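You operate a simulated robot arm through the tools that you are given. There is no shell and no other tool. Be economical: measure what you need, move in short steps, check, and stop when the job is done.

Carry out the task below with a simulated two-armed robot. There is one attempt and no reset: what you move stays moved.

TASK
Swap the plate with the red block for the blue one and clamp it.
Fine: hold the plate carrier with the other hand at each throw of the lever; the old plate goes in the parts tray. Where these are worked on the way, their far stop is far enough and under half their travel is too little: lever.

It is judged by the outcome, as a careful person would: the job done as asked, and still so three seconds after it is handed in. It fails if anything else is knocked over, pushed out of place, dropped, spilled or broken.

THE ROBOT
Two 7-joint arms with two-finger parallel grippers on one trunk, on a base that drives. Base frame: it is fixed to the floor where the robot stands at the start and does not move with it; the origin is under the middle of the robot, x ahead of it, y to its left, z up; the surface under the hand at the start is at about z = 76.5. Readings come in cm, degrees, newtons and seconds.
The left shoulder is at the start at [6, 14.3, 92.6], the right one opposite. With the tool pointing down near the work surface each hand reaches from about 32 to 74 cm from the robot's upright axis, wherever it stands, measured 20 degrees to its own side. Places, roughly: carrier jaw [50, -10, 80]; cream parts tray [70, 0, 80]; lever [50, 0, 90]; pocket of the plate carrier [50, -10, 80]. Payload 1.57 kg a hand.
Tool frame (each hand has its own): the origin (TCP) lies between the finger pads and is the grasp point; the fingertips stand 3 cm ahead of it; z points along the fingers, y is the line along which they close. The gripper opens to 11 cm. The fingers are 2.4 cm wide and 1.2 cm thick; the gripper's body (4.8 by 11.2 cm) begins 7.8 cm behind the TCP.
Orientation is told as [roll, pitch, yaw] about the base's x, y, z axes, in that order, counted from this pose: with the fingers straight down and closing along the base's y, the tool's x points along the base's -x, its y along +y and its z along -z.

THE INTERFACE
- The arms move only by the tool move_arm. It takes "left_steps", "right_steps" or both (then of equal length, played together; a hand with none holds still); each is a list of rows, each an object (a shift or turn left out is 0, a gripper value left out holds the last) with "travel": the shift along the tool's x, y, z in cm, a list of three; "dr": the turn, a rotation vector about the tool's x, y, z in degrees, a list of three; "grip": the closure, from 0 (fully open) to 1 (shut). In form: [{"travel": [dx, dy, dz], "dr": [ax, ay, az], "grip": grip}, ...]. A call has 1 to 20 rows; each row is the pose to reach, as a shift and turn from the pose commanded when the call began, along the tool's axes at that moment. A row lasts 0.2 s, in which the tool goes at most 5 cm and 8.6 degrees; a call with a longer step from one row to the next is refused whole, and so is a gripper value outside its range. Where a pose cannot be reached the arm comes as near as it can. A force on the tool above 60 N (or 10 N above the force at the start of the call, whichever is more), or a blocked arm, ends the call early, and 0.2 s more pass. The fingers move at their own pace (about 4.5 cm/s each) and stop on an object; they squeeze with about 28 N. The grip force told is the motor's: it shows also when the fingers shut on nothing. Time passes only in rows, and 0.2 s behind the last, so rows that repeat a pose let the fingers close. It gives the time, the measured TCP pose, the force on the tool (base axes), the opening and the grip force at its end, in the units of the frame above (readings bear some noise), with the torque about the TCP (base axes, N m) and any sound that the robot's microphone picked up.
- Cameras (640 x 400 px; columns grow to the right, rows downward): "scene" is now at [4.74, 0.35, 153.35]; the picture's right is [0.04, -1.00, 0.00], its down [-0.77, -0.03, -0.64] and it looks along [0.64, 0.03, -0.77] (base axes); focal length 248 px, centre (320, 200). "left" rides on the left gripper at [7, -1.6, -14.1] in its tool frame; the picture's right is [0.23, 0.97, 0.00], its down [-0.85, 0.20, -0.48] and it looks along [-0.47, 0.11, 0.88] (tool axes); focal length 222 px, centre (320, 200). "right" rides on the right gripper at [7, 1.6, -14.1] in its tool frame; the picture's right is [-0.23, 0.97, 0.00], its down [-0.86, -0.20, -0.48] and it looks along [-0.47, -0.11, 0.88] (tool axes); focal length 222 px, centre (320, 200). There is no depth. A picture from a camera that has moved, and an enlarged one, comes with that camera's place and axes in the base frame and with its lens.
- get_image(camera): a new picture of that camera. The clock stands still meanwhile.
- raise_lower(by): slides the trunk up (or, below 0, down) by that many cm; the arms and the scene camera ride with it, the base frame stays. It gives what a move gives, with no picture.
- roll_base(legs): drives the robot by 1 to 6 legs, each [ahead, left, turn to the left] in cm, cm and degrees, along the robot's own axes; the way and the turn of a leg run together, so that a leg with both is an arc; at most 150 cm and 180 degrees a leg. The arms and the cameras ride along, it lands a little off, and it stops where it bumps. It gives what a move gives.
- pan_tilt(pan, tilt): turns the head with the scene camera to pan (to the left, within 86 degrees either way) and tilt (down, from -29 to 69), counted from straight ahead of the robot. It gives what a move gives.
- inspect(camera, box): a new picture of the part [left, top, right, bottom] of that camera's present view, enlarged. The clock stands still meanwhile.
- close_job(): hands the job in; it is judged then, once.

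Go step by step. Nothing tells you exact positions but the pictures and the camera data: compare them with the known pose of the tool, close in by small moves and look again before you grip or let go. The budget is 120 turns and 88 pictures, counting those below and the enlarged ones. Unless the task says otherwise, let go and move clear before handing in, and close with one line.

The tools are called after "Emit:" by a JSON object that holds its "name" and its "arguments". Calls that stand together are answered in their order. move_arm: Moves the arms, as the interface text tells. Its arguments: {"type":"object","properties":{"left_steps":{"type":"array"},"right_steps":{"type":"array"}},"required":[]} The other tools are called the same way: raise_lower (by) slides the trunk up or down; roll_base (legs) drives the base; pan_tilt (pan, tilt) turns the head that bears the scene camera; get_image (camera) takes a picture; inspect (camera, box) takes an enlarged picture of a part of a camera's view; close_job () hands the job in.

At the start:

```text
time: 0.0
left_position: [45.44, 7.85, 103.52]
left_tool_rot: [0.0, 0.0, 0.0]
left_ft_force: [0.9, -1.1, 0.9]
left_wrist_torque: [0.01, 0.04, -0.02]
left_width: 11.02
left_gripper_force: 0.1
right_position: [45.47, -23.93, 103.61]
right_tool_rot: [0.2, 0.0, -0.1]
right_ft_force: [-0.4, -0.5, 0.6]
right_wrist_torque: [0.03, -0.01, -0.01]
right_width: 10.99
right_gripper_force: 0.2
trunk travel left (down, up): [-52.5, 6.5]
robot x, y, heading: [-0.06, -0.21, -0.2]
head pan, tilt: [2.3, 50.2]
```

scene: 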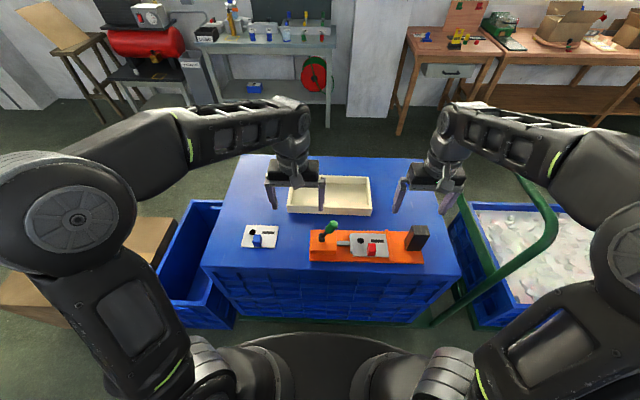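
right: 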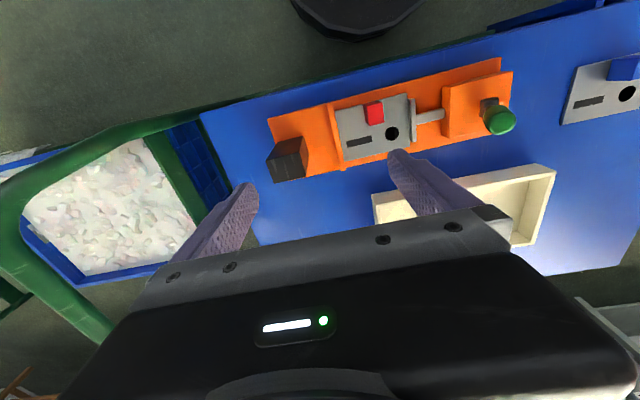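
left: 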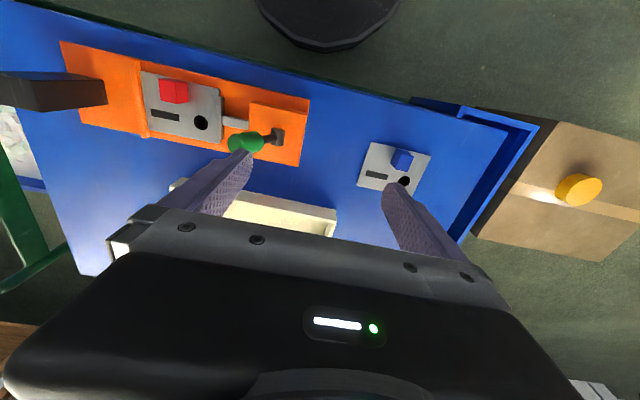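

I see the orange carrier with the plate with the red block, a green-knobbed lever at its left, the blue-block plate at its left on the table, and the cream tray behind. I'll zoom in on these first.

Emit:
{"name": "inspect", "arguments": {"camera": "scene", "box": [220, 170, 460, 320]}}

Emit:
{"name": "inspect", "arguments": {"camera": "left", "box": [40, 20, 460, 280]}}

Emit:
{"name": "inspect", "arguments": {"camera": "right", "box": [240, 40, 640, 290]}}

```text
2.67 times, centred on (340, 245) of scene
camera zoom: at [4.74, 0.35, 153.35], right [0.04, -1.0, 0.0], down [-0.77, -0.03, -0.64], along [0.64, 0.03, -0.77], focal length 661 px, centre (267, 80)
```

zoom: 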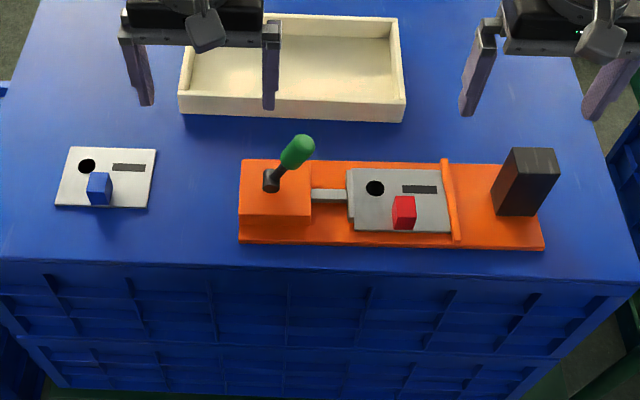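

```text
1.52 times, centred on (250, 150) of left
camera zoom: at [38.5, 6.23, 117.77], right [-0.23, 0.97, 0.0], down [0.85, 0.2, 0.48], along [0.47, 0.11, -0.88], focal length 338 px, centre (427, 276)
```

zoom: 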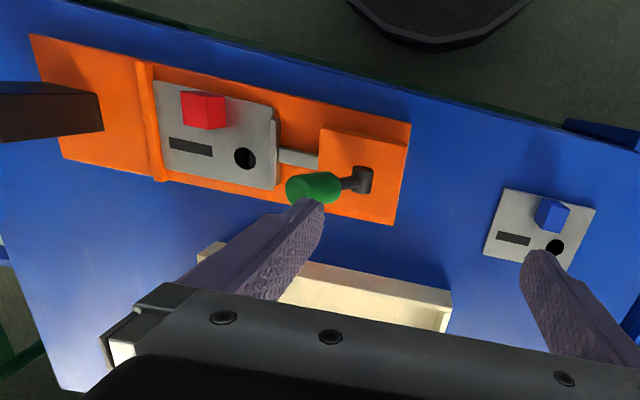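

```text
1.60 times, centred on (440, 165) of right
camera zoom: at [38.53, -22.28, 117.69], right [0.23, 0.97, 0.0], down [0.86, -0.2, 0.48], along [0.47, -0.11, -0.88], focal length 355 px, centre (128, 256)
```

zoom: 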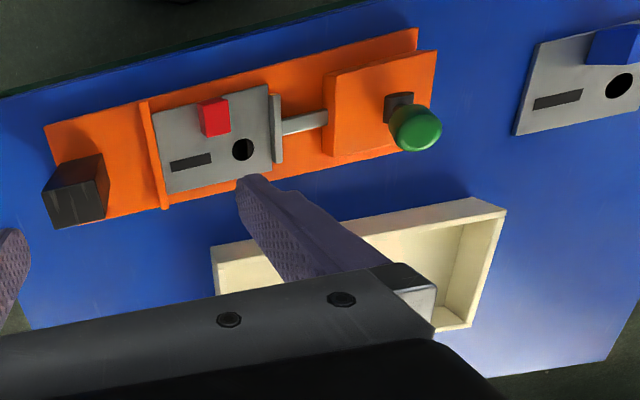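

The lever knob comes out near [48, -1.5, 88] from two views, leaning right toward the clamped plate. The black block is probably the carrier's handle, near [48, -29]. I'll move the right hand over it and look closer.

Emit:
{"name": "move_arm", "arguments": {"right_steps": [{"travel": [-1, -2.5, 3]}, {"travel": [-2, -5, 6]}, {"travel": [-2, -5, 6]}], "left_steps": [{"travel": [0, 3, 0]}, {"travel": [0, 6, 0]}, {"travel": [0, 6, 0]}]}}

Emit:
{"name": "get_image", "arguments": {"camera": "right"}}

Emit:
{"name": "get_image", "arguments": {"camera": "left"}}

```text
time: 0.8
left_position: [45.22, 14.01, 103.46]
left_tool_rot: [-0.1, 0.0, 0.1]
left_ft_force: [0.2, -0.3, -0.7]
left_wrist_torque: [0.01, 0.02, 0.01]
left_width: 10.99
left_gripper_force: 0.0
right_position: [47.22, -29.04, 97.51]
right_tool_rot: [0.0, 0.0, 0.0]
right_ft_force: [0.0, -0.2, -0.2]
right_wrist_torque: [-0.01, 0.04, -0.01]
right_width: 11.0
right_gripper_force: 0.0
trunk travel left (down, up): [-52.5, 6.5]
robot x, y, heading: [-0.29, 0.17, -0.1]
head pan, tilt: [2.3, 50.2]
```

```text
81 pictures are left
camera right: at [40.26, -27.41, 111.54], right [0.23, 0.97, 0.0], down [0.85, -0.2, 0.48], along [0.47, -0.11, -0.88], focal length 222 px, centre (320, 200)
```

right: 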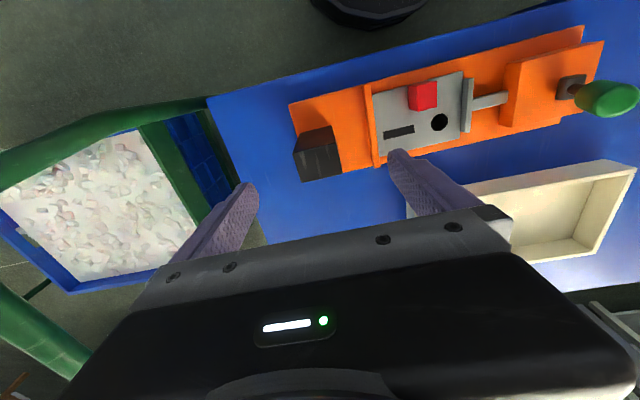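

```text
80 pictures are left
camera left: at [38.31, 12.39, 117.71], right [-0.23, 0.97, 0.0], down [0.85, 0.2, 0.48], along [0.47, 0.11, -0.88], focal length 222 px, centre (320, 200)
```

left: 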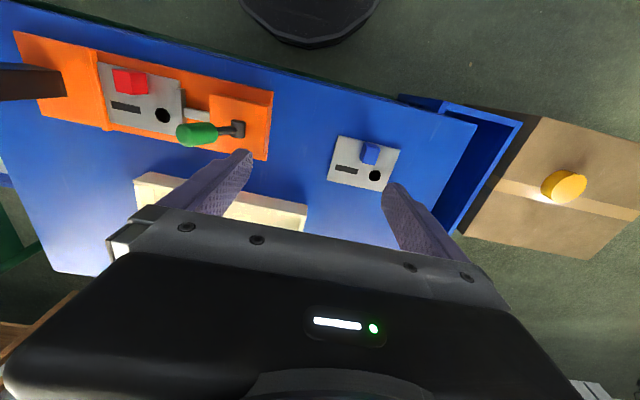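

Emit:
{"name": "inspect", "arguments": {"camera": "right", "box": [270, 100, 390, 200]}}

Emit:
{"name": "inspect", "arguments": {"camera": "scene", "box": [300, 200, 440, 280]}}

```text
4.00 times, centred on (330, 150) of right
camera zoom: at [40.26, -27.41, 111.54], right [0.23, 0.97, 0.0], down [0.85, -0.2, 0.48], along [0.47, -0.11, -0.88], focal length 888 px, centre (280, 400)
```

zoom: 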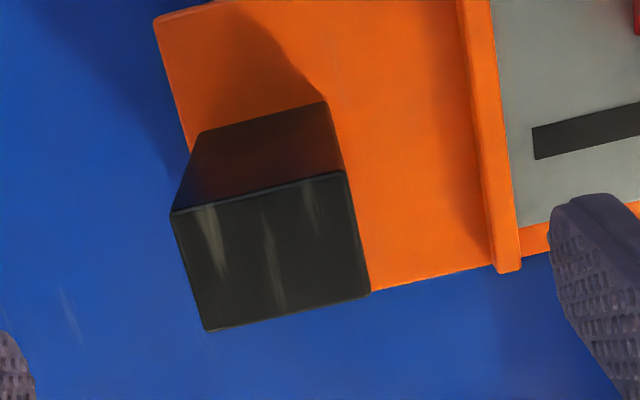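

```text
4.57 times, centred on (370, 240) of scene
camera zoom: at [4.72, 0.35, 153.35], right [0.04, -1.0, 0.0], down [-0.77, -0.03, -0.64], along [0.64, 0.03, -0.77], focal length 1134 px, centre (91, 17)
```

zoom: 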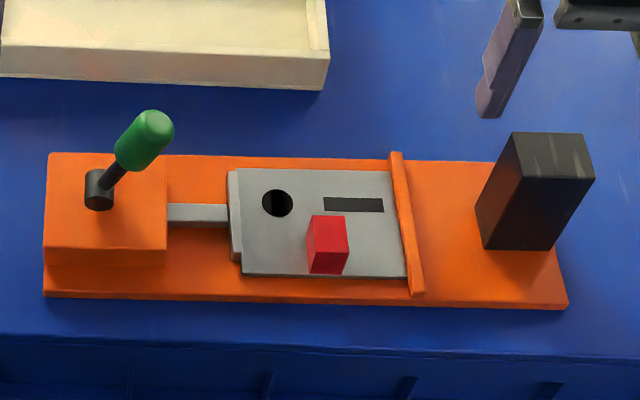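

The handle's top is at about [48.4, -29.4, 87.5], 5 cm wide in y. I'll lower the right hand around it, and bring the left hand above the lever knob, half open to straddle it.

Emit:
{"name": "move_arm", "arguments": {"right_steps": [{"travel": [-1.2, -0.4, 3]}, {"travel": [-1.2, -0.4, 6]}, {"travel": [-1.2, -0.4, 8.5]}, {"travel": [-1.2, -0.4, 11]}, {"travel": [-1.2, -0.4, 13]}, {"travel": [-1.2, -0.4, 13]}], "left_steps": [{"travel": [-0.7, -3.5, 0], "grip": 0.55}, {"travel": [-1.4, -7, 0]}, {"travel": [-2.1, -10.5, 2]}, {"travel": [-2.9, -14, 4]}, {"travel": [-2.9, -15.5, 5]}, {"travel": [-2.9, -15.5, 5]}]}}

Emit:
{"name": "get_image", "arguments": {"camera": "right"}}

Emit:
{"name": "get_image", "arguments": {"camera": "left"}}

Emit:
{"name": "inspect", "arguments": {"camera": "scene", "box": [280, 170, 460, 280]}}

```text
time: 2.2
left_position: [48.73, -1.75, 98.76]
left_tool_rot: [0.0, 0.0, 0.0]
left_ft_force: [0.3, 1.6, -0.1]
left_wrist_torque: [0.02, -0.02, -0.01]
left_width: 4.95
left_gripper_force: 0.1
right_position: [48.54, -29.29, 84.5]
right_tool_rot: [0.0, -0.1, 0.1]
right_ft_force: [-0.3, 0.1, -0.2]
right_wrist_torque: [0.05, 0.01, 0.02]
right_width: 11.0
right_gripper_force: 0.0
trunk travel left (down, up): [-52.5, 6.5]
robot x, y, heading: [-0.09, 0.06, 0.3]
head pan, tilt: [2.3, 50.2]
```

```text
77 pictures are left
camera right: at [41.67, -27.58, 98.59], right [0.23, 0.97, 0.0], down [0.85, -0.2, 0.48], along [0.47, -0.11, -0.88], focal length 222 px, centre (320, 200)
```

right: 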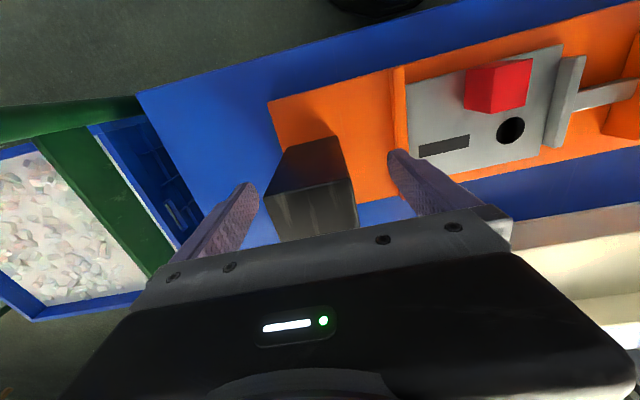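

```text
76 pictures are left
camera left: at [41.67, -3.26, 112.97], right [-0.23, 0.97, 0.0], down [0.85, 0.2, 0.48], along [0.47, 0.11, -0.88], focal length 222 px, centre (320, 200)
```

left: 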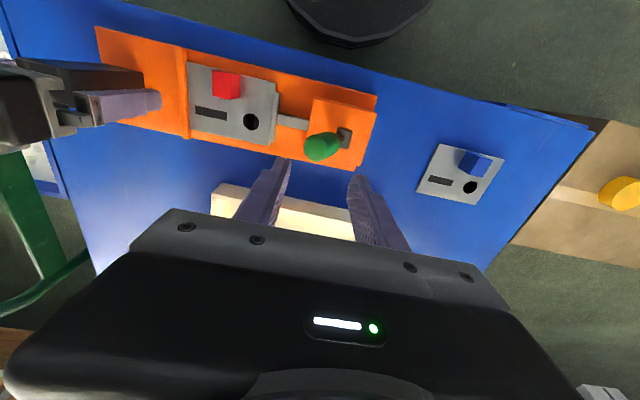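

```text
3.56 times, centred on (370, 225) of scene
camera zoom: at [4.73, 0.35, 153.35], right [0.04, -1.0, 0.0], down [-0.77, -0.03, -0.64], along [0.64, 0.03, -0.77], focal length 882 px, centre (142, 111)
```

zoom: 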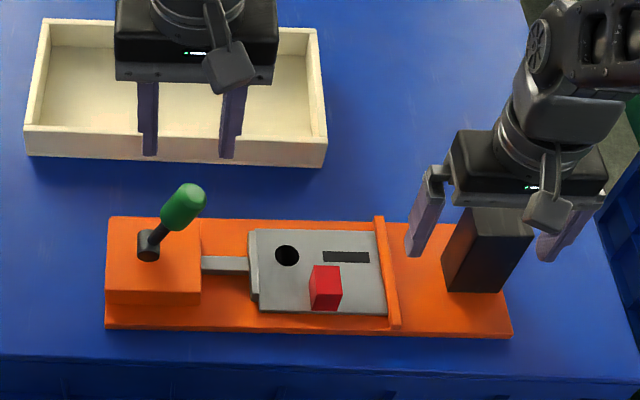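

Knob confirmed at [48.2, -1.4, 87.9]. I'll close the right hand on the handle and lower the left fingers astride the knob.

Emit:
{"name": "move_arm", "arguments": {"right_steps": [{"travel": [0, 0, 0.3], "grip": 1}, {"travel": [0, 0, 0.3], "grip": 1}, {"travel": [0, 0, 0.3], "grip": 1}, {"travel": [0, 0, 0.3], "grip": 1}, {"travel": [0, 0, 0.3], "grip": 1}, {"travel": [0, 0, 0.3], "grip": 1}], "left_steps": [{"travel": [0.5, 0.3, 2]}, {"travel": [0.5, 0.3, 4]}, {"travel": [0.5, 0.3, 6]}, {"travel": [0.5, 0.3, 8]}, {"travel": [0.5, 0.3, 10]}, {"travel": [0.5, 0.3, 10.5]}]}}

Emit:
{"name": "get_image", "arguments": {"camera": "left"}}

Emit:
{"name": "inspect", "arguments": {"camera": "scene", "box": [280, 170, 460, 280]}}

```text
time: 3.6
left_position: [47.96, -1.34, 88.1]
left_tool_rot: [-0.1, 0.0, 0.0]
left_ft_force: [0.6, -1.5, -0.9]
left_wrist_torque: [-0.03, -0.01, 0.03]
left_width: 4.96
left_gripper_force: 0.1
right_position: [48.75, -29.35, 84.22]
right_tool_rot: [0.0, 0.0, 0.0]
right_ft_force: [-0.2, -2.4, 0.3]
right_wrist_torque: [-0.4, 0.08, 0.17]
right_width: 5.02
right_gripper_force: 27.9
trunk travel left (down, up): [-52.5, 6.5]
robot x, y, heading: [-0.27, 0.0, -0.1]
head pan, tilt: [2.3, 50.2]
```

```text
74 pictures are left
camera left: at [40.89, -2.97, 102.3], right [-0.23, 0.97, 0.0], down [0.85, 0.2, 0.48], along [0.47, 0.11, -0.88], focal length 222 px, centre (320, 200)
```

left: 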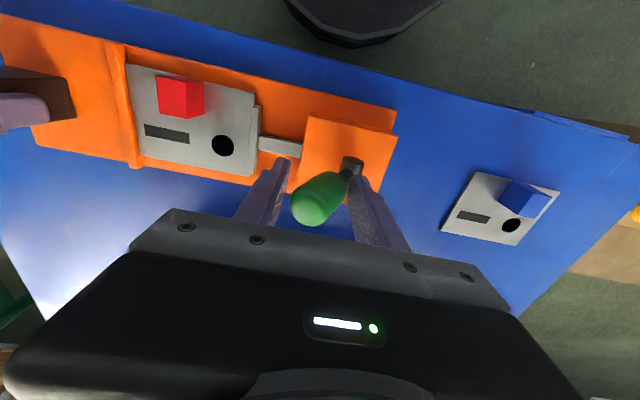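

```text
3.56 times, centred on (370, 225) of scene
camera zoom: at [4.74, 0.32, 153.35], right [0.04, -1.0, 0.0], down [-0.77, -0.03, -0.64], along [0.64, 0.03, -0.77], focal length 882 px, centre (142, 111)
```

zoom: 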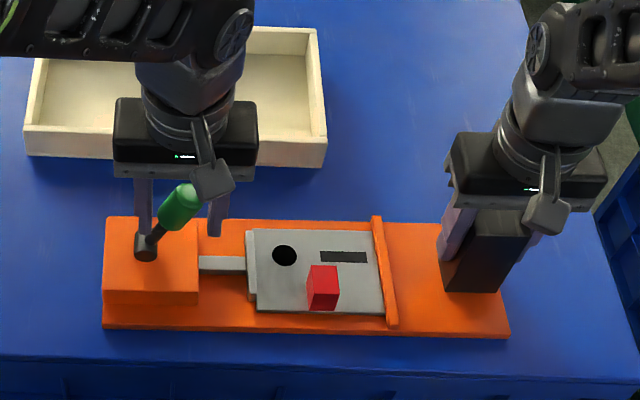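

Both fingers straddle the knob and the handle is gripped (5.0 cm). Now I'll push the lever toward +y, watching the force.

Emit:
{"name": "move_arm", "arguments": {"left_steps": [{"travel": [0, 1, 0]}, {"travel": [0, 1.7, 0]}, {"travel": [0, 2.4, 0]}, {"travel": [0, 3.1, 0]}, {"travel": [0, 3.8, 0]}, {"travel": [0, 4.5, 0]}, {"travel": [0, 5.2, 0]}]}}

Emit:
{"name": "inspect", "arguments": {"camera": "scene", "box": [280, 170, 460, 280]}}

```text
time: 5.2
left_position: [47.87, 3.76, 88.08]
left_tool_rot: [0.0, 0.1, 0.0]
left_ft_force: [-0.9, -6.3, 2.8]
left_wrist_torque: [-0.18, -0.03, -0.02]
left_width: 5.55
left_gripper_force: 2.5
right_position: [48.67, -29.27, 84.1]
right_tool_rot: [0.1, 0.0, 0.0]
right_ft_force: [-1.5, 8.0, -0.1]
right_wrist_torque: [-0.57, 0.13, 0.26]
right_width: 4.99
right_gripper_force: 27.8
trunk travel left (down, up): [-52.5, 6.5]
robot x, y, heading: [0.25, 0.2, -0.0]
head pan, tilt: [2.3, 50.2]
```

```text
3.56 times, centred on (370, 225) of scene
camera zoom: at [4.73, 0.35, 153.35], right [0.04, -1.0, 0.0], down [-0.77, -0.03, -0.64], along [0.64, 0.03, -0.77], focal length 882 px, centre (142, 111)
```

zoom: 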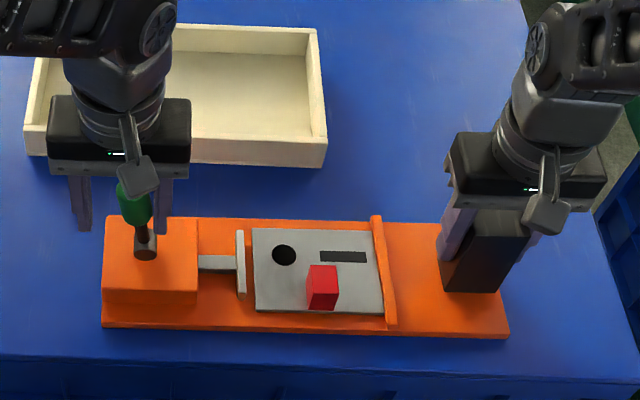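

The jaw is retracting. I'll keep pushing to the far stop.

Emit:
{"name": "move_arm", "arguments": {"left_steps": [{"travel": [0, 0.7, 0]}, {"travel": [0, 1.4, 0]}, {"travel": [0, 2.1, 0.2]}, {"travel": [0, 2.8, 0.4]}, {"travel": [0, 3.5, 0.6]}, {"travel": [0, 4.2, 0.8]}]}}

Emit:
{"name": "inspect", "arguments": {"camera": "scene", "box": [280, 170, 460, 280]}}

```text
time: 6.8
left_position: [47.96, 6.85, 87.81]
left_tool_rot: [-1.1, -0.9, -0.6]
left_ft_force: [-2.9, -18.2, 14.6]
left_wrist_torque: [-1.0, 0.25, -0.23]
left_width: 6.59
left_gripper_force: 9.8
right_position: [48.68, -28.84, 84.24]
right_tool_rot: [0.3, 0.0, 0.2]
right_ft_force: [4.4, 16.5, 0.5]
right_wrist_torque: [-2.16, 1.0, -0.34]
right_width: 5.02
right_gripper_force: 27.5
trunk travel left (down, up): [-52.5, 6.5]
robot x, y, heading: [-0.22, 0.34, 0.2]
head pan, tilt: [2.3, 50.2]
stopped in row 6 (left hand): the force on the tool passed its limit at 61 N (the readings are from after the stop); the commanded pose is now the measured one
```

```text
3.56 times, centred on (370, 225) of scene
camera zoom: at [4.65, 0.37, 153.32], right [0.04, -1.0, 0.0], down [-0.77, -0.03, -0.64], along [0.64, 0.03, -0.77], focal length 882 px, centre (142, 111)
```

zoom: 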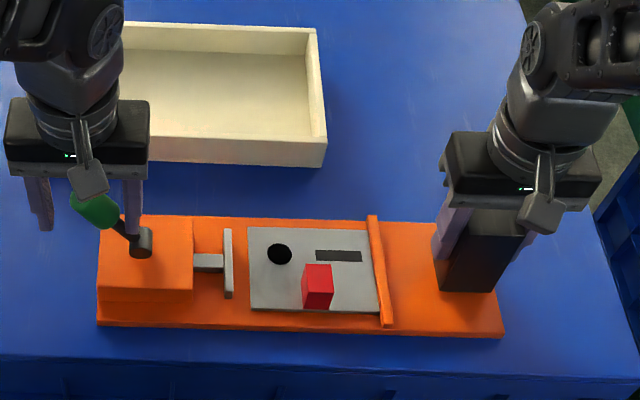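

The lever is at its far stop and the jaw is fully open. I'll ease off and lift the left hand clear.

Emit:
{"name": "move_arm", "arguments": {"left_steps": [{"travel": [0, -0.5, -0.2]}, {"travel": [0, -1, -0.5], "grip": 0.4}, {"travel": [0, -0.7, -2]}, {"travel": [0, 0, -5]}, {"travel": [0, 0, -8]}, {"travel": [0, 0, -12]}, {"travel": [0, 0, -14]}]}}

Emit:
{"name": "inspect", "arguments": {"camera": "scene", "box": [280, 170, 460, 280]}}

Emit:
{"name": "get_image", "arguments": {"camera": "left"}}

```text
time: 8.4
left_position: [47.67, 7.63, 101.6]
left_tool_rot: [-0.9, -0.6, -0.4]
left_ft_force: [-0.1, 0.3, 0.2]
left_wrist_torque: [0.02, 0.03, -0.03]
left_width: 6.62
left_gripper_force: 0.0
right_position: [48.56, -29.19, 84.23]
right_tool_rot: [0.1, 0.0, 0.0]
right_ft_force: [0.7, -3.0, 3.8]
right_wrist_torque: [-1.51, -0.38, 0.09]
right_width: 4.97
right_gripper_force: 27.8
trunk travel left (down, up): [-52.5, 6.5]
robot x, y, heading: [0.1, -0.52, 0.1]
head pan, tilt: [2.3, 50.2]
```

```text
3.56 times, centred on (370, 225) of scene
camera zoom: at [4.73, 0.33, 153.35], right [0.04, -1.0, 0.0], down [-0.77, -0.03, -0.64], along [0.64, 0.03, -0.77], focal length 882 px, centre (142, 111)
```

zoom: 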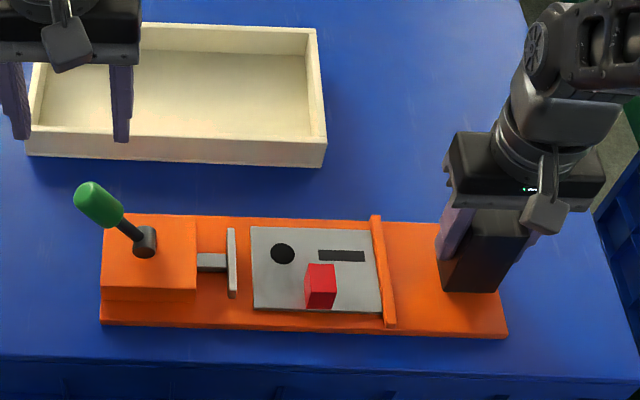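

```text
69 pictures are left
camera left: at [40.57, 6.16, 115.74], right [-0.22, 0.98, -0.02], down [0.85, 0.2, 0.48], along [0.48, 0.09, -0.87], focal length 222 px, centre (320, 200)
```

left: 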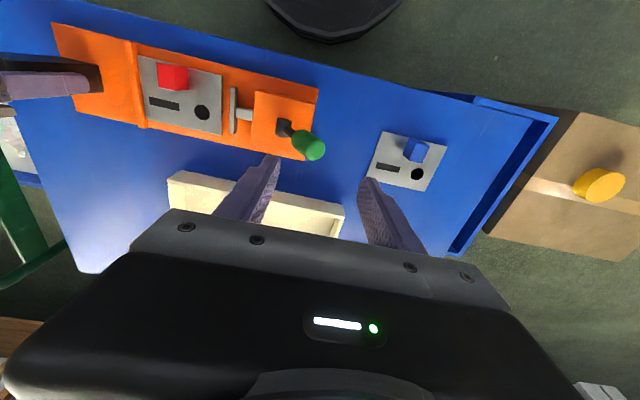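

Lever stays open, jaw clear. Now I'll release the handle, raise the right hand and bring it over the red block.

Emit:
{"name": "move_arm", "arguments": {"right_steps": [{"travel": [0, 0, 0], "grip": 0.2}, {"travel": [0, 0, 0]}, {"travel": [0, 0, 0]}, {"travel": [0, 0, -3]}, {"travel": [0, 0, -7]}, {"travel": [0, 0, -11]}, {"travel": [0.8, 3, -13], "grip": 0.5}, {"travel": [1.6, 6, -13]}, {"travel": [2.4, 10, -13]}, {"travel": [3.2, 14, -13]}, {"travel": [3.2, 15, -13]}, {"travel": [3.2, 15, -13]}], "left_steps": [{"travel": [0, 0, 0]}, {"travel": [0, 0, 0]}, {"travel": [0, 0, 0]}, {"travel": [0, 2, 0]}, {"travel": [0, 5, 0]}, {"travel": [0, 9, 0]}, {"travel": [0, 13, 0]}, {"travel": [0, 16, 0]}, {"travel": [0, 16, 0]}, {"travel": [0, 16, 0]}, {"travel": [0, 16, 0]}, {"travel": [0, 16, 0]}]}}

Emit:
{"name": "get_image", "arguments": {"camera": "right"}}

Emit:
{"name": "inspect", "arguments": {"camera": "scene", "box": [280, 170, 460, 280]}}

Emit:
{"name": "get_image", "arguments": {"camera": "left"}}

```text
time: 11.0
left_position: [47.95, 23.37, 101.42]
left_tool_rot: [-0.8, -0.6, -0.4]
left_ft_force: [0.3, 0.1, -0.1]
left_wrist_torque: [-0.02, -0.05, 0.02]
left_width: 6.58
left_gripper_force: 0.1
right_position: [45.18, -14.13, 97.29]
right_tool_rot: [0.2, -0.1, 0.1]
right_ft_force: [-0.2, -0.1, -1.2]
right_wrist_torque: [0.03, -0.01, -0.01]
right_width: 5.51
right_gripper_force: 0.0
trunk travel left (down, up): [-52.5, 6.5]
robot x, y, heading: [0.17, -0.15, 0.2]
head pan, tilt: [2.3, 50.2]
```

```text
68 pictures are left
camera right: at [38.23, -12.52, 111.33], right [0.23, 0.97, 0.0], down [0.86, -0.2, 0.48], along [0.47, -0.11, -0.88], focal length 222 px, centre (320, 200)
```

right: 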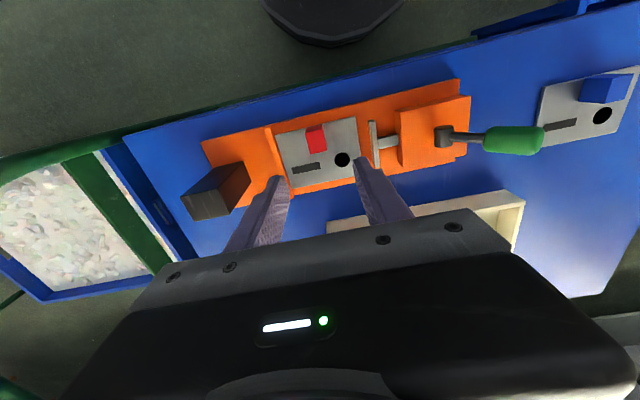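

```text
3.56 times, centred on (370, 225) of scene
camera zoom: at [4.73, 0.33, 153.35], right [0.04, -1.0, 0.0], down [-0.77, -0.03, -0.64], along [0.64, 0.03, -0.77], focal length 882 px, centre (142, 111)
```

zoom: 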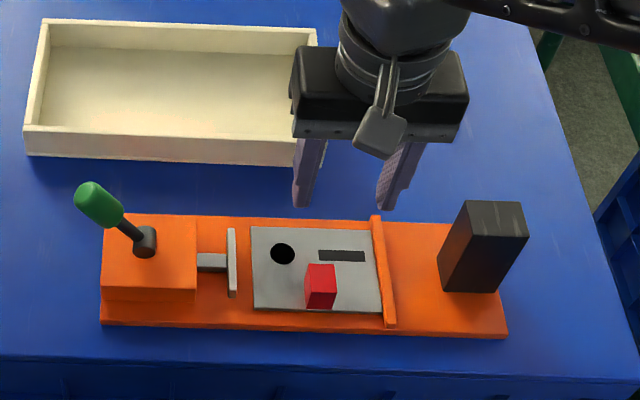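

```text
66 pictures are left
camera left: at [40.84, 22.05, 115.5], right [-0.22, 0.98, -0.02], down [0.85, 0.2, 0.48], along [0.48, 0.09, -0.87], focal length 222 px, centre (320, 200)
```

left: 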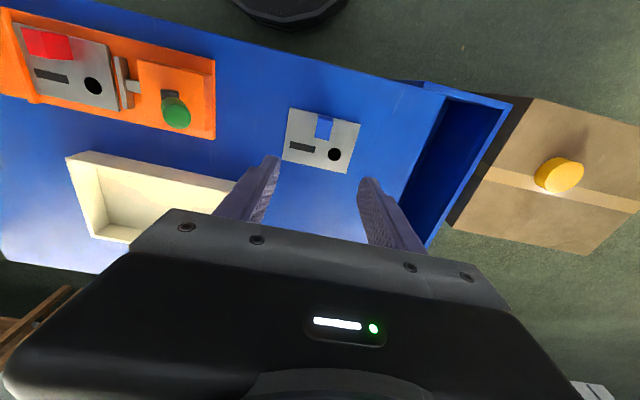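

Emit:
{"name": "inspect", "arguments": {"camera": "right", "box": [240, 90, 400, 190]}}

Emit:
{"name": "inspect", "arguments": {"camera": "scene", "box": [340, 220, 400, 270]}}

Emit:
{"name": "inspect", "arguments": {"camera": "left", "box": [260, 90, 380, 190]}}

Emit:
{"name": "inspect", "arguments": {"camera": "scene", "box": [230, 210, 290, 260]}}

```text
4.00 times, centred on (320, 140) of right
camera zoom: at [38.23, -12.52, 111.33], right [0.23, 0.97, 0.0], down [0.86, -0.2, 0.48], along [0.47, -0.11, -0.88], focal length 888 px, centre (320, 440)
```

zoom: 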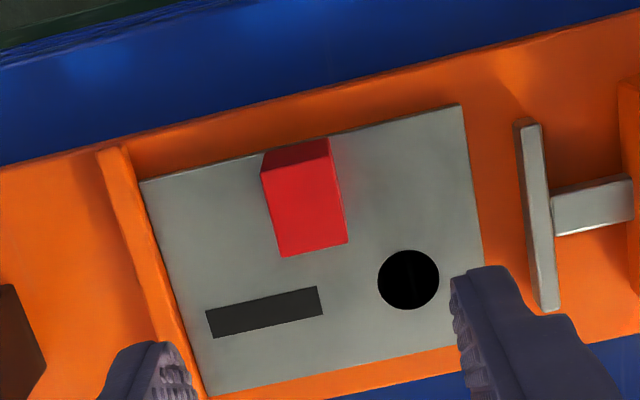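

```text
8.00 times, centred on (370, 245) of scene
camera zoom: at [4.73, 0.33, 153.35], right [0.04, -1.0, 0.0], down [-0.77, -0.03, -0.64], along [0.64, 0.03, -0.77], focal length 1984 px, centre (-80, -160)
```

zoom: 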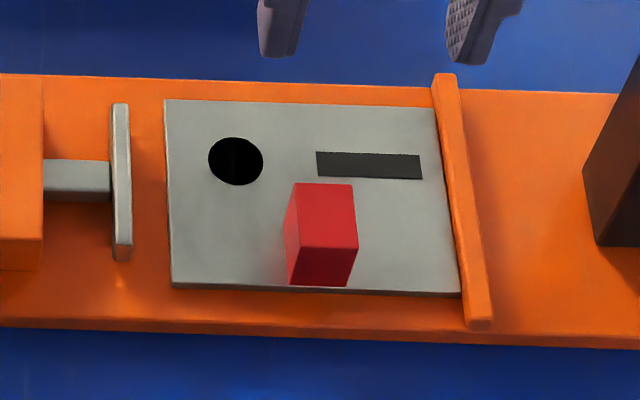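

```text
4.00 times, centred on (320, 140) of left
camera zoom: at [40.84, 22.05, 115.5], right [-0.22, 0.98, -0.02], down [0.85, 0.2, 0.48], along [0.48, 0.09, -0.87], focal length 888 px, centre (320, 440)
```

zoom: 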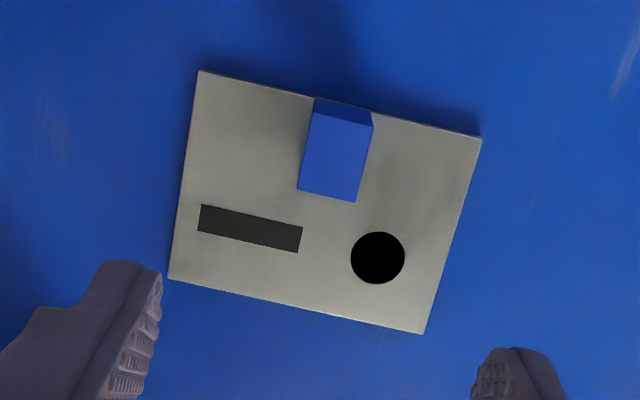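

```text
8.00 times, centred on (260, 235) of scene
camera zoom: at [4.73, 0.33, 153.35], right [0.04, -1.0, 0.0], down [-0.77, -0.03, -0.64], along [0.64, 0.03, -0.77], focal length 1984 px, centre (800, -80)
```

zoom: 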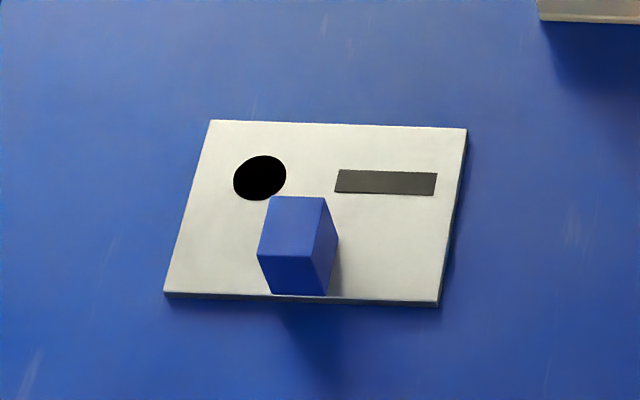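

Red block top centre is about [45.4, -14.5, 81.2], about 2.2 × 3 cm; plate is 12 × 9 and square to the axes. I'll lower the right hand partway and check alignment.

Emit:
{"name": "move_arm", "arguments": {"right_steps": [{"travel": [-0.2, -0.4, 3]}, {"travel": [-0.2, -0.4, 6]}, {"travel": [-0.2, -0.4, 9]}, {"travel": [-0.2, -0.4, 11]}, {"travel": [-0.2, -0.4, 11]}], "left_steps": [{"travel": [0, 0.5, 1], "dr": [0.8, 0, 0]}, {"travel": [0, 0.5, 1]}, {"travel": [0, 0.5, 1]}, {"travel": [0, 0.5, 1]}, {"travel": [0, 0.5, 1]}]}}

Emit:
{"name": "get_image", "arguments": {"camera": "right"}}

Emit:
{"name": "inspect", "arguments": {"camera": "scene", "box": [330, 200, 410, 270]}}

```text
time: 12.2
left_position: [47.95, 23.87, 100.33]
left_tool_rot: [-0.9, -0.5, -0.3]
left_ft_force: [0.2, -0.3, 0.9]
left_wrist_torque: [-0.01, -0.01, -0.02]
left_width: 6.6
left_gripper_force: 0.0
right_position: [45.53, -14.74, 86.19]
right_tool_rot: [0.2, 0.0, 0.3]
right_ft_force: [-0.6, -1.0, -0.4]
right_wrist_torque: [0.01, 0.0, 0.01]
right_width: 5.48
right_gripper_force: 0.1
trunk travel left (down, up): [-52.5, 6.5]
robot x, y, heading: [0.06, 0.09, -0.1]
head pan, tilt: [2.3, 50.2]
```

```text
61 pictures are left
camera right: at [38.57, -13.05, 100.42], right [0.23, 0.97, 0.0], down [0.86, -0.2, 0.48], along [0.47, -0.11, -0.88], focal length 222 px, centre (320, 200)
```

right: 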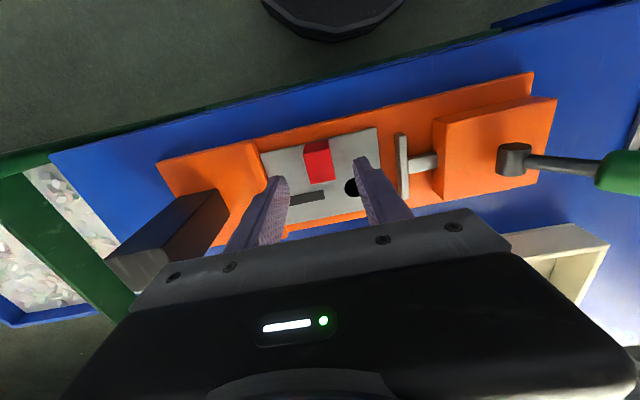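

```text
5.71 times, centred on (370, 235) of scene
camera zoom: at [4.74, 0.33, 153.35], right [0.04, -1.0, 0.0], down [-0.77, -0.03, -0.64], along [0.64, 0.03, -0.77], focal length 1417 px, centre (34, 0)
```

zoom: 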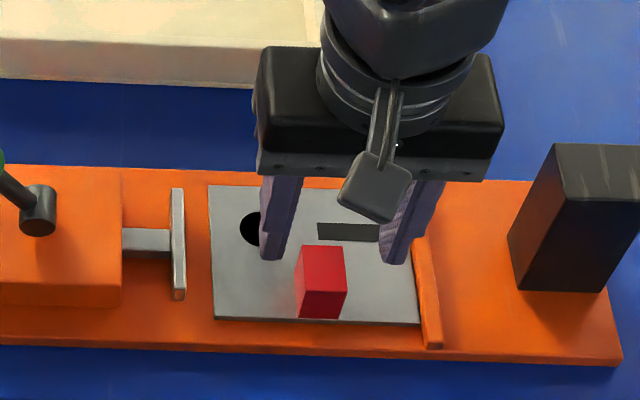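

Close enough (hand perhaps 0.2 off). I'll go down to just above the plate and grip the red block.

Emit:
{"name": "move_arm", "arguments": {"right_steps": [{"travel": [0.2, 0.2, 1.5]}, {"travel": [0.2, 0.2, 3]}, {"travel": [0.2, 0.2, 4.4]}, {"travel": [0.2, 0.2, 4.5]}]}}

Emit:
{"name": "inspect", "arguments": {"camera": "scene", "box": [330, 200, 410, 270]}}

Emit:
{"name": "inspect", "arguments": {"camera": "right", "box": [220, 100, 420, 240]}}

```text
time: 13.2
left_position: [47.92, 23.86, 100.38]
left_tool_rot: [-0.8, -0.5, -0.3]
left_ft_force: [0.4, -0.7, 0.1]
left_wrist_torque: [0.01, -0.01, 0.01]
left_width: 6.6
left_gripper_force: 0.1
right_position: [45.43, -14.35, 81.91]
right_tool_rot: [0.2, 0.0, 0.0]
right_ft_force: [-0.7, 0.3, -0.3]
right_wrist_torque: [0.03, 0.02, 0.01]
right_width: 5.49
right_gripper_force: 0.2
trunk travel left (down, up): [-52.5, 6.5]
robot x, y, heading: [0.07, -0.03, 0.1]
head pan, tilt: [2.3, 50.2]
```

```text
5.71 times, centred on (370, 235) of scene
camera zoom: at [4.74, 0.33, 153.35], right [0.04, -1.0, 0.0], down [-0.77, -0.03, -0.64], along [0.64, 0.03, -0.77], focal length 1417 px, centre (34, 0)
```

zoom: 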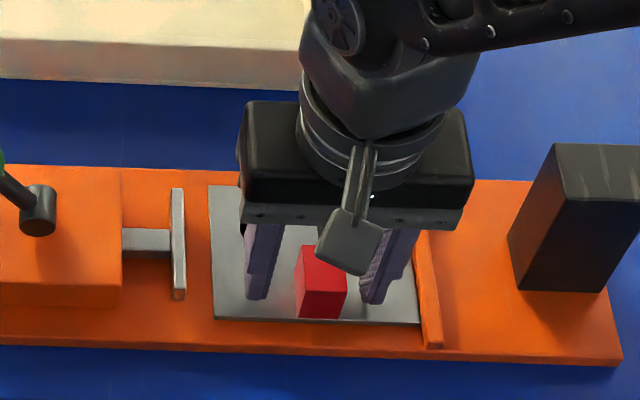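

```text
2.86 times, centred on (320, 170) of right
camera zoom: at [38.45, -12.7, 96.01], right [0.23, 0.97, 0.0], down [0.86, -0.2, 0.48], along [0.47, -0.11, -0.88], focal length 635 px, centre (320, 286)
```

zoom: 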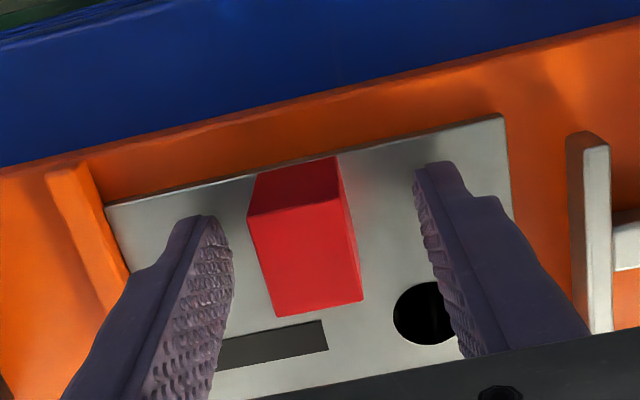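

Fingers flank the block. Closing now, then a small lift.

Emit:
{"name": "move_arm", "arguments": {"right_steps": [{"travel": [0, -0.15, 0.3], "grip": 1}, {"travel": [0, -0.15, 0.3]}, {"travel": [0, -0.15, 0.3]}, {"travel": [0, -0.15, 0.3]}, {"travel": [0, -0.15, 0.3]}, {"travel": [0, -0.15, -0.5]}, {"travel": [0, -0.15, -1.5]}, {"travel": [0, -0.15, -2.5]}]}}

Emit:
{"name": "inspect", "arguments": {"camera": "scene", "box": [300, 190, 440, 280]}}

```text
time: 15.0
left_position: [48.02, 23.91, 100.34]
left_tool_rot: [-0.8, -0.5, -0.4]
left_ft_force: [0.0, -0.5, -0.7]
left_wrist_torque: [-0.03, -0.01, -0.02]
left_width: 6.61
left_gripper_force: 0.1
right_position: [45.39, -14.55, 84.24]
right_tool_rot: [0.3, 0.1, 0.0]
right_ft_force: [-0.4, 0.4, 0.1]
right_wrist_torque: [-0.01, 0.08, -0.01]
right_width: 2.37
right_gripper_force: 27.8
trunk travel left (down, up): [-52.5, 6.5]
robot x, y, heading: [0.15, -0.02, 0.1]
head pan, tilt: [2.3, 50.2]
```

```text
4.44 times, centred on (370, 235) of scene
camera zoom: at [4.76, 0.32, 153.34], right [0.04, -1.0, 0.0], down [-0.77, -0.03, -0.64], along [0.64, 0.03, -0.77], focal length 1102 px, centre (98, 44)
```

zoom: 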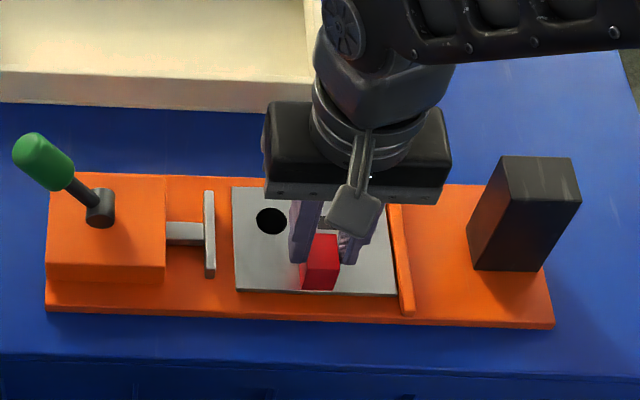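

The TCP rose but the plate seems not to have come along; I'll check with the wrist camera.

Emit:
{"name": "inspect", "arguments": {"camera": "right", "box": [220, 100, 420, 240]}}

Emit:
{"name": "inspect", "arguments": {"camera": "scene", "box": [340, 225, 400, 265]}}

```text
2.86 times, centred on (320, 170) of right
camera zoom: at [38.43, -12.86, 98.43], right [0.23, 0.97, 0.0], down [0.86, -0.2, 0.48], along [0.46, -0.11, -0.88], focal length 635 px, centre (320, 286)
```

zoom: 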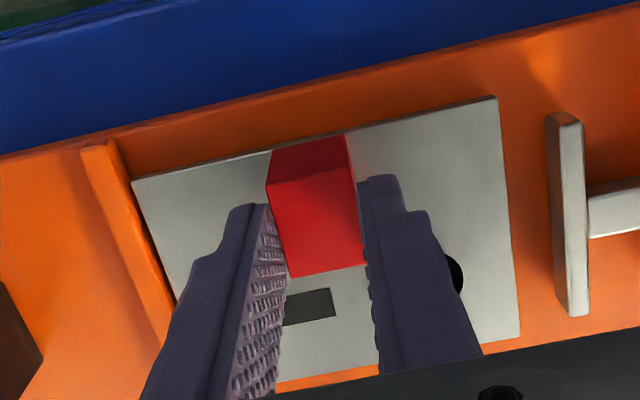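

```text
10.00 times, centred on (370, 245) of scene
camera zoom: at [4.76, 0.32, 153.34], right [0.04, -1.0, 0.0], down [-0.77, -0.03, -0.64], along [0.64, 0.03, -0.77], focal length 2480 px, centre (-180, -250)
```

zoom: 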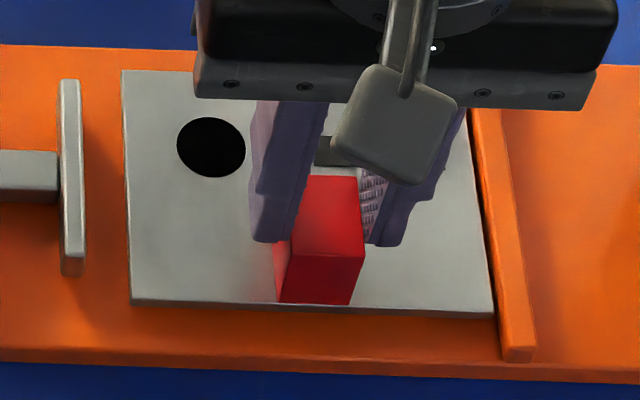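

The fingers slid up the block without lifting it. I'll open, go down again, close with more time, and read before lifting slowly.

Emit:
{"name": "move_arm", "arguments": {"right_steps": [{"travel": [0, 0, 0], "grip": 0.6}, {"travel": [0, 0, 0]}, {"travel": [0.2, 0.1, 1]}, {"travel": [0.2, 0.1, 2]}, {"travel": [0.2, 0.1, 2.9]}, {"travel": [0.2, 0.1, 2.9], "grip": 1}, {"travel": [0.2, 0.1, 2.9]}, {"travel": [0.2, 0.1, 2.9]}, {"travel": [0.2, 0.1, 2.9]}, {"travel": [0.2, 0.1, 2.9]}, {"travel": [0.2, 0.1, 2.9]}, {"travel": [0.2, 0.1, 2.9]}]}}

Emit:
{"name": "inspect", "arguments": {"camera": "right", "box": [220, 100, 420, 240]}}

```text
time: 17.6
left_position: [47.95, 23.86, 100.37]
left_tool_rot: [-0.8, -0.7, -0.4]
left_ft_force: [0.0, 0.7, 0.1]
left_wrist_torque: [0.03, 0.01, -0.01]
left_width: 6.61
left_gripper_force: 0.0
right_position: [45.19, -14.33, 81.34]
right_tool_rot: [0.2, 0.0, 0.1]
right_ft_force: [-0.8, -0.6, -0.3]
right_wrist_torque: [-0.15, -0.09, -0.02]
right_width: 2.37
right_gripper_force: 28.4
trunk travel left (down, up): [-52.5, 6.5]
robot x, y, heading: [-0.0, 0.27, 0.0]
head pan, tilt: [2.3, 50.2]
```

```text
2.86 times, centred on (320, 170) of right
camera zoom: at [38.33, -12.81, 95.43], right [0.23, 0.97, 0.0], down [0.86, -0.2, 0.48], along [0.47, -0.11, -0.88], focal length 635 px, centre (320, 286)
```

zoom: 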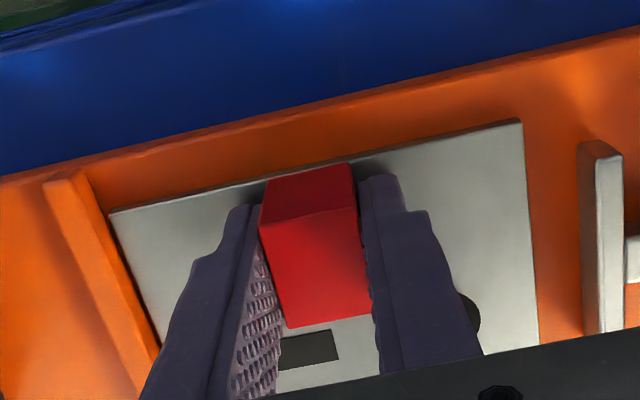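

Emit:
{"name": "move_arm", "arguments": {"right_steps": [{"travel": [0, 0, -0.3]}, {"travel": [0, 0, -0.6]}, {"travel": [0, 0, -0.9]}]}}

Emit:
{"name": "inspect", "arguments": {"camera": "right", "box": [220, 100, 420, 240]}}

```text
time: 18.4
left_position: [47.97, 23.78, 100.4]
left_tool_rot: [-0.8, -0.7, -0.5]
left_ft_force: [0.7, 0.3, -0.3]
left_wrist_torque: [-0.02, 0.01, -0.01]
left_width: 6.59
left_gripper_force: 0.1
right_position: [45.24, -14.35, 82.32]
right_tool_rot: [0.2, 0.2, 0.1]
right_ft_force: [0.4, 0.5, -4.1]
right_wrist_torque: [0.01, 0.09, 0.0]
right_width: 2.39
right_gripper_force: 28.6
trunk travel left (down, up): [-52.5, 6.5]
robot x, y, heading: [0.16, 0.18, -0.1]
head pan, tilt: [2.3, 50.2]
```

```text
2.86 times, centred on (320, 170) of right
camera zoom: at [38.32, -12.76, 96.39], right [0.23, 0.97, 0.0], down [0.86, -0.2, 0.48], along [0.47, -0.11, -0.88], focal length 635 px, centre (320, 286)
```

zoom: 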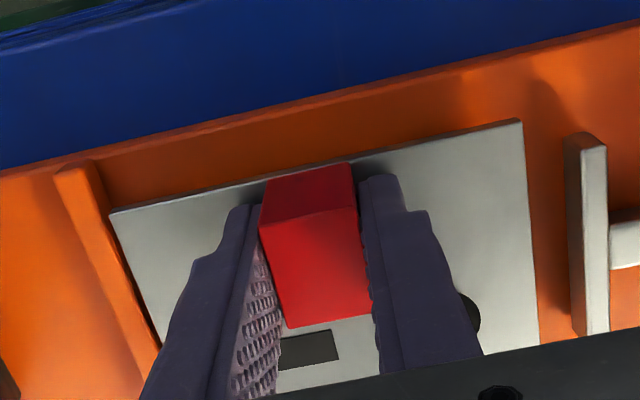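

The plate is now lifted (about 4 N). I'll raise it and carry it over to the tray.

Emit:
{"name": "move_arm", "arguments": {"right_steps": [{"travel": [0, 0, -0.7]}, {"travel": [0, 0, -1.8]}, {"travel": [0, 0, -3]}, {"travel": [0, 0, -4.5]}, {"travel": [0, 0, -6]}, {"travel": [0, 0, -7.5]}, {"travel": [0, 0, -9]}, {"travel": [0, 0, -10]}, {"travel": [0, 0, -10.5]}, {"travel": [-1, 0.4, -10.5]}, {"travel": [-3, 1.1, -10.5]}]}}

Emit:
{"name": "get_image", "arguments": {"camera": "scene"}}

```text
time: 20.8
left_position: [48.06, 23.84, 100.37]
left_tool_rot: [-0.8, -0.6, -0.4]
left_ft_force: [0.5, 0.1, -0.3]
left_wrist_torque: [0.01, -0.02, -0.01]
left_width: 6.6
left_gripper_force: 0.1
right_position: [48.32, -13.28, 92.99]
right_tool_rot: [0.2, 0.1, 0.1]
right_ft_force: [0.9, 0.2, -2.8]
right_wrist_torque: [0.03, 0.06, -0.01]
right_width: 2.38
right_gripper_force: 27.5
trunk travel left (down, up): [-52.5, 6.5]
robot x, y, heading: [0.16, -0.13, -0.5]
head pan, tilt: [2.3, 50.2]
```

```text
52 pictures are left
camera scene: at [4.83, 0.35, 153.35], right [0.04, -1.0, 0.0], down [-0.77, -0.03, -0.64], along [0.64, 0.03, -0.77], focal length 248 px, centre (320, 200)
```

scene: 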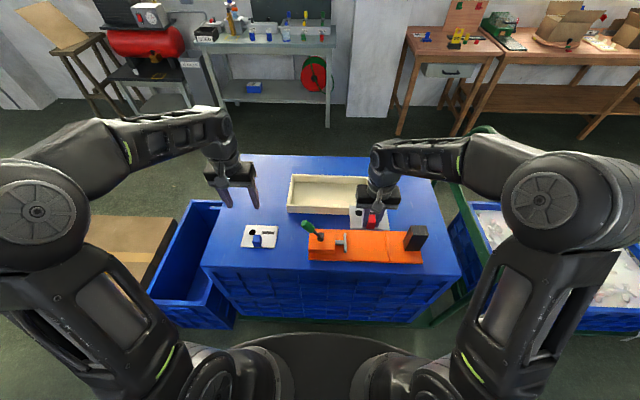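

Plate held securely. I'll carry it over the tray.

Emit:
{"name": "move_arm", "arguments": {"right_steps": [{"travel": [-1, 0.4, 0]}, {"travel": [-3, 1.1, 0]}, {"travel": [-5, 1.8, 0]}, {"travel": [-7, 2.6, 0]}, {"travel": [-9, 3.3, 0]}, {"travel": [-11, 4, 0]}, {"travel": [-13, 4.8, 0]}, {"travel": [-15, 5.5, 0]}, {"travel": [-17, 6.3, 0]}, {"travel": [-18.5, 7, 0]}, {"travel": [-19.4, 7.3, 0]}, {"travel": [-19.4, 7.3, 0]}]}}

Emit:
{"name": "inspect", "arguments": {"camera": "scene", "box": [260, 130, 440, 240]}}

Emit:
{"name": "get_image", "arguments": {"camera": "right"}}

```text
time: 23.4
left_position: [48.04, 23.86, 100.37]
left_tool_rot: [-0.8, -0.6, -0.4]
left_ft_force: [-0.9, 0.7, 0.0]
left_wrist_torque: [-0.03, 0.01, 0.0]
left_width: 6.6
left_gripper_force: 0.1
right_position: [66.77, -6.35, 92.91]
right_tool_rot: [0.1, 0.0, 0.1]
right_ft_force: [1.3, -0.6, -3.9]
right_wrist_torque: [0.0, 0.08, -0.04]
right_width: 2.38
right_gripper_force: 27.1
right hand out of reach, approached as far as the arm can: row 11, 12
trunk travel left (down, up): [-52.5, 6.5]
robot x, y, heading: [0.16, -0.07, 0.0]
head pan, tilt: [2.3, 50.2]
```

```text
3.56 times, centred on (350, 185) of scene
camera zoom: at [4.8, 0.34, 153.35], right [0.04, -1.0, 0.0], down [-0.77, -0.03, -0.64], along [0.64, 0.03, -0.77], focal length 882 px, centre (213, 253)
```

zoom: 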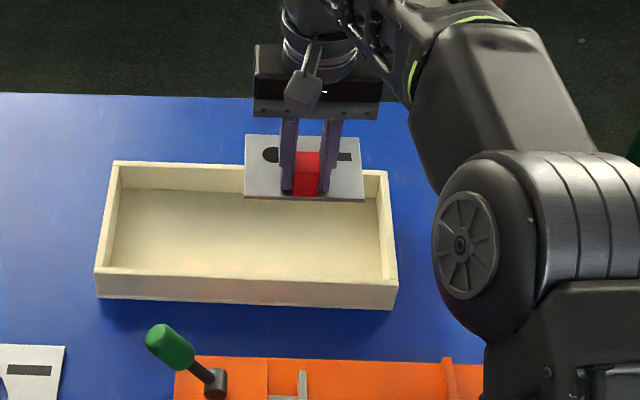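

```text
50 pictures are left
camera right: at [59.9, -4.72, 106.94], right [0.23, 0.97, 0.0], down [0.86, -0.2, 0.48], along [0.47, -0.11, -0.88], focal length 222 px, centre (320, 200)
```

right: 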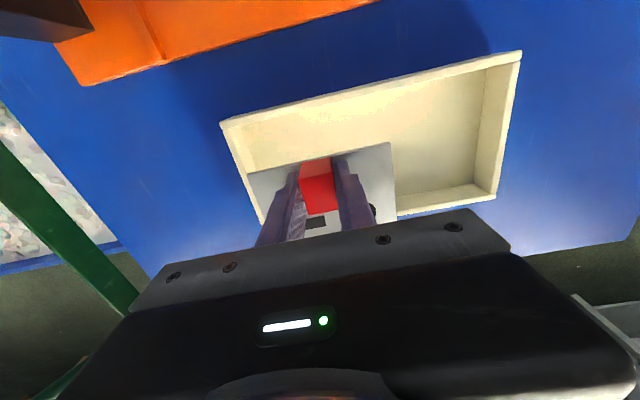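

Plate is over the tray, spanning about x 65–74 with tray inside x 62.5–76.5. I'll lower it, pulled back slightly.

Emit:
{"name": "move_arm", "arguments": {"right_steps": [{"travel": [1, 0, 1.5]}, {"travel": [1, 0, 3]}, {"travel": [1, 0, 4.5]}, {"travel": [1, 0, 6]}, {"travel": [1, 0, 7.5]}, {"travel": [1, 0, 8.5]}, {"travel": [1, 0, 8.5]}]}}

Emit:
{"name": "inspect", "arguments": {"camera": "scene", "box": [260, 130, 440, 240]}}

Emit:
{"name": "get_image", "arguments": {"camera": "right"}}

```text
time: 25.0
left_position: [48.11, 23.92, 100.34]
left_tool_rot: [-0.8, -0.7, -0.4]
left_ft_force: [-0.6, -0.7, 0.1]
left_wrist_torque: [0.02, 0.04, 0.01]
left_width: 6.58
left_gripper_force: 0.1
right_position: [65.86, -6.12, 84.28]
right_tool_rot: [0.1, 0.1, 0.0]
right_ft_force: [-0.4, -0.6, -2.5]
right_wrist_torque: [-0.01, 0.1, 0.01]
right_width: 2.38
right_gripper_force: 28.1
trunk travel left (down, up): [-52.5, 6.5]
robot x, y, heading: [-0.06, -0.05, -0.0]
head pan, tilt: [2.3, 50.2]
```

```text
3.56 times, centred on (350, 185) of scene
camera zoom: at [4.78, 0.33, 153.35], right [0.04, -1.0, 0.0], down [-0.77, -0.03, -0.64], along [0.64, 0.03, -0.77], focal length 882 px, centre (213, 253)
```

zoom: 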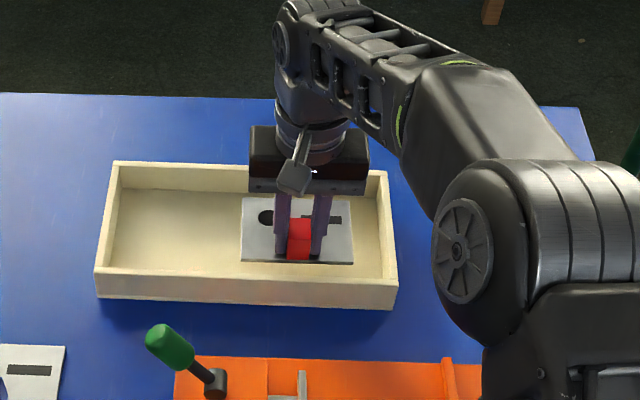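

```text
48 pictures are left
camera right: at [58.8, -4.61, 98.38], right [0.23, 0.97, 0.0], down [0.86, -0.2, 0.48], along [0.47, -0.11, -0.88], focal length 222 px, centre (320, 200)
```

right: 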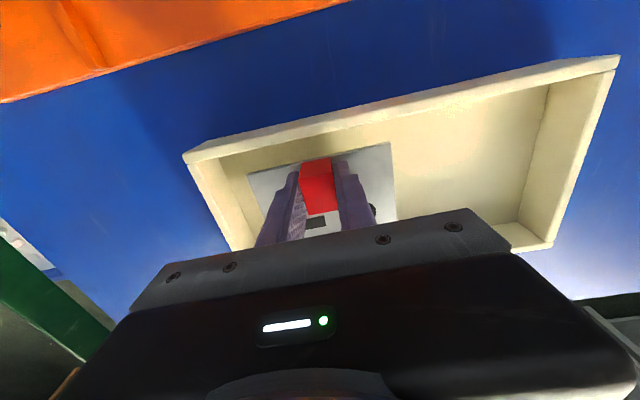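

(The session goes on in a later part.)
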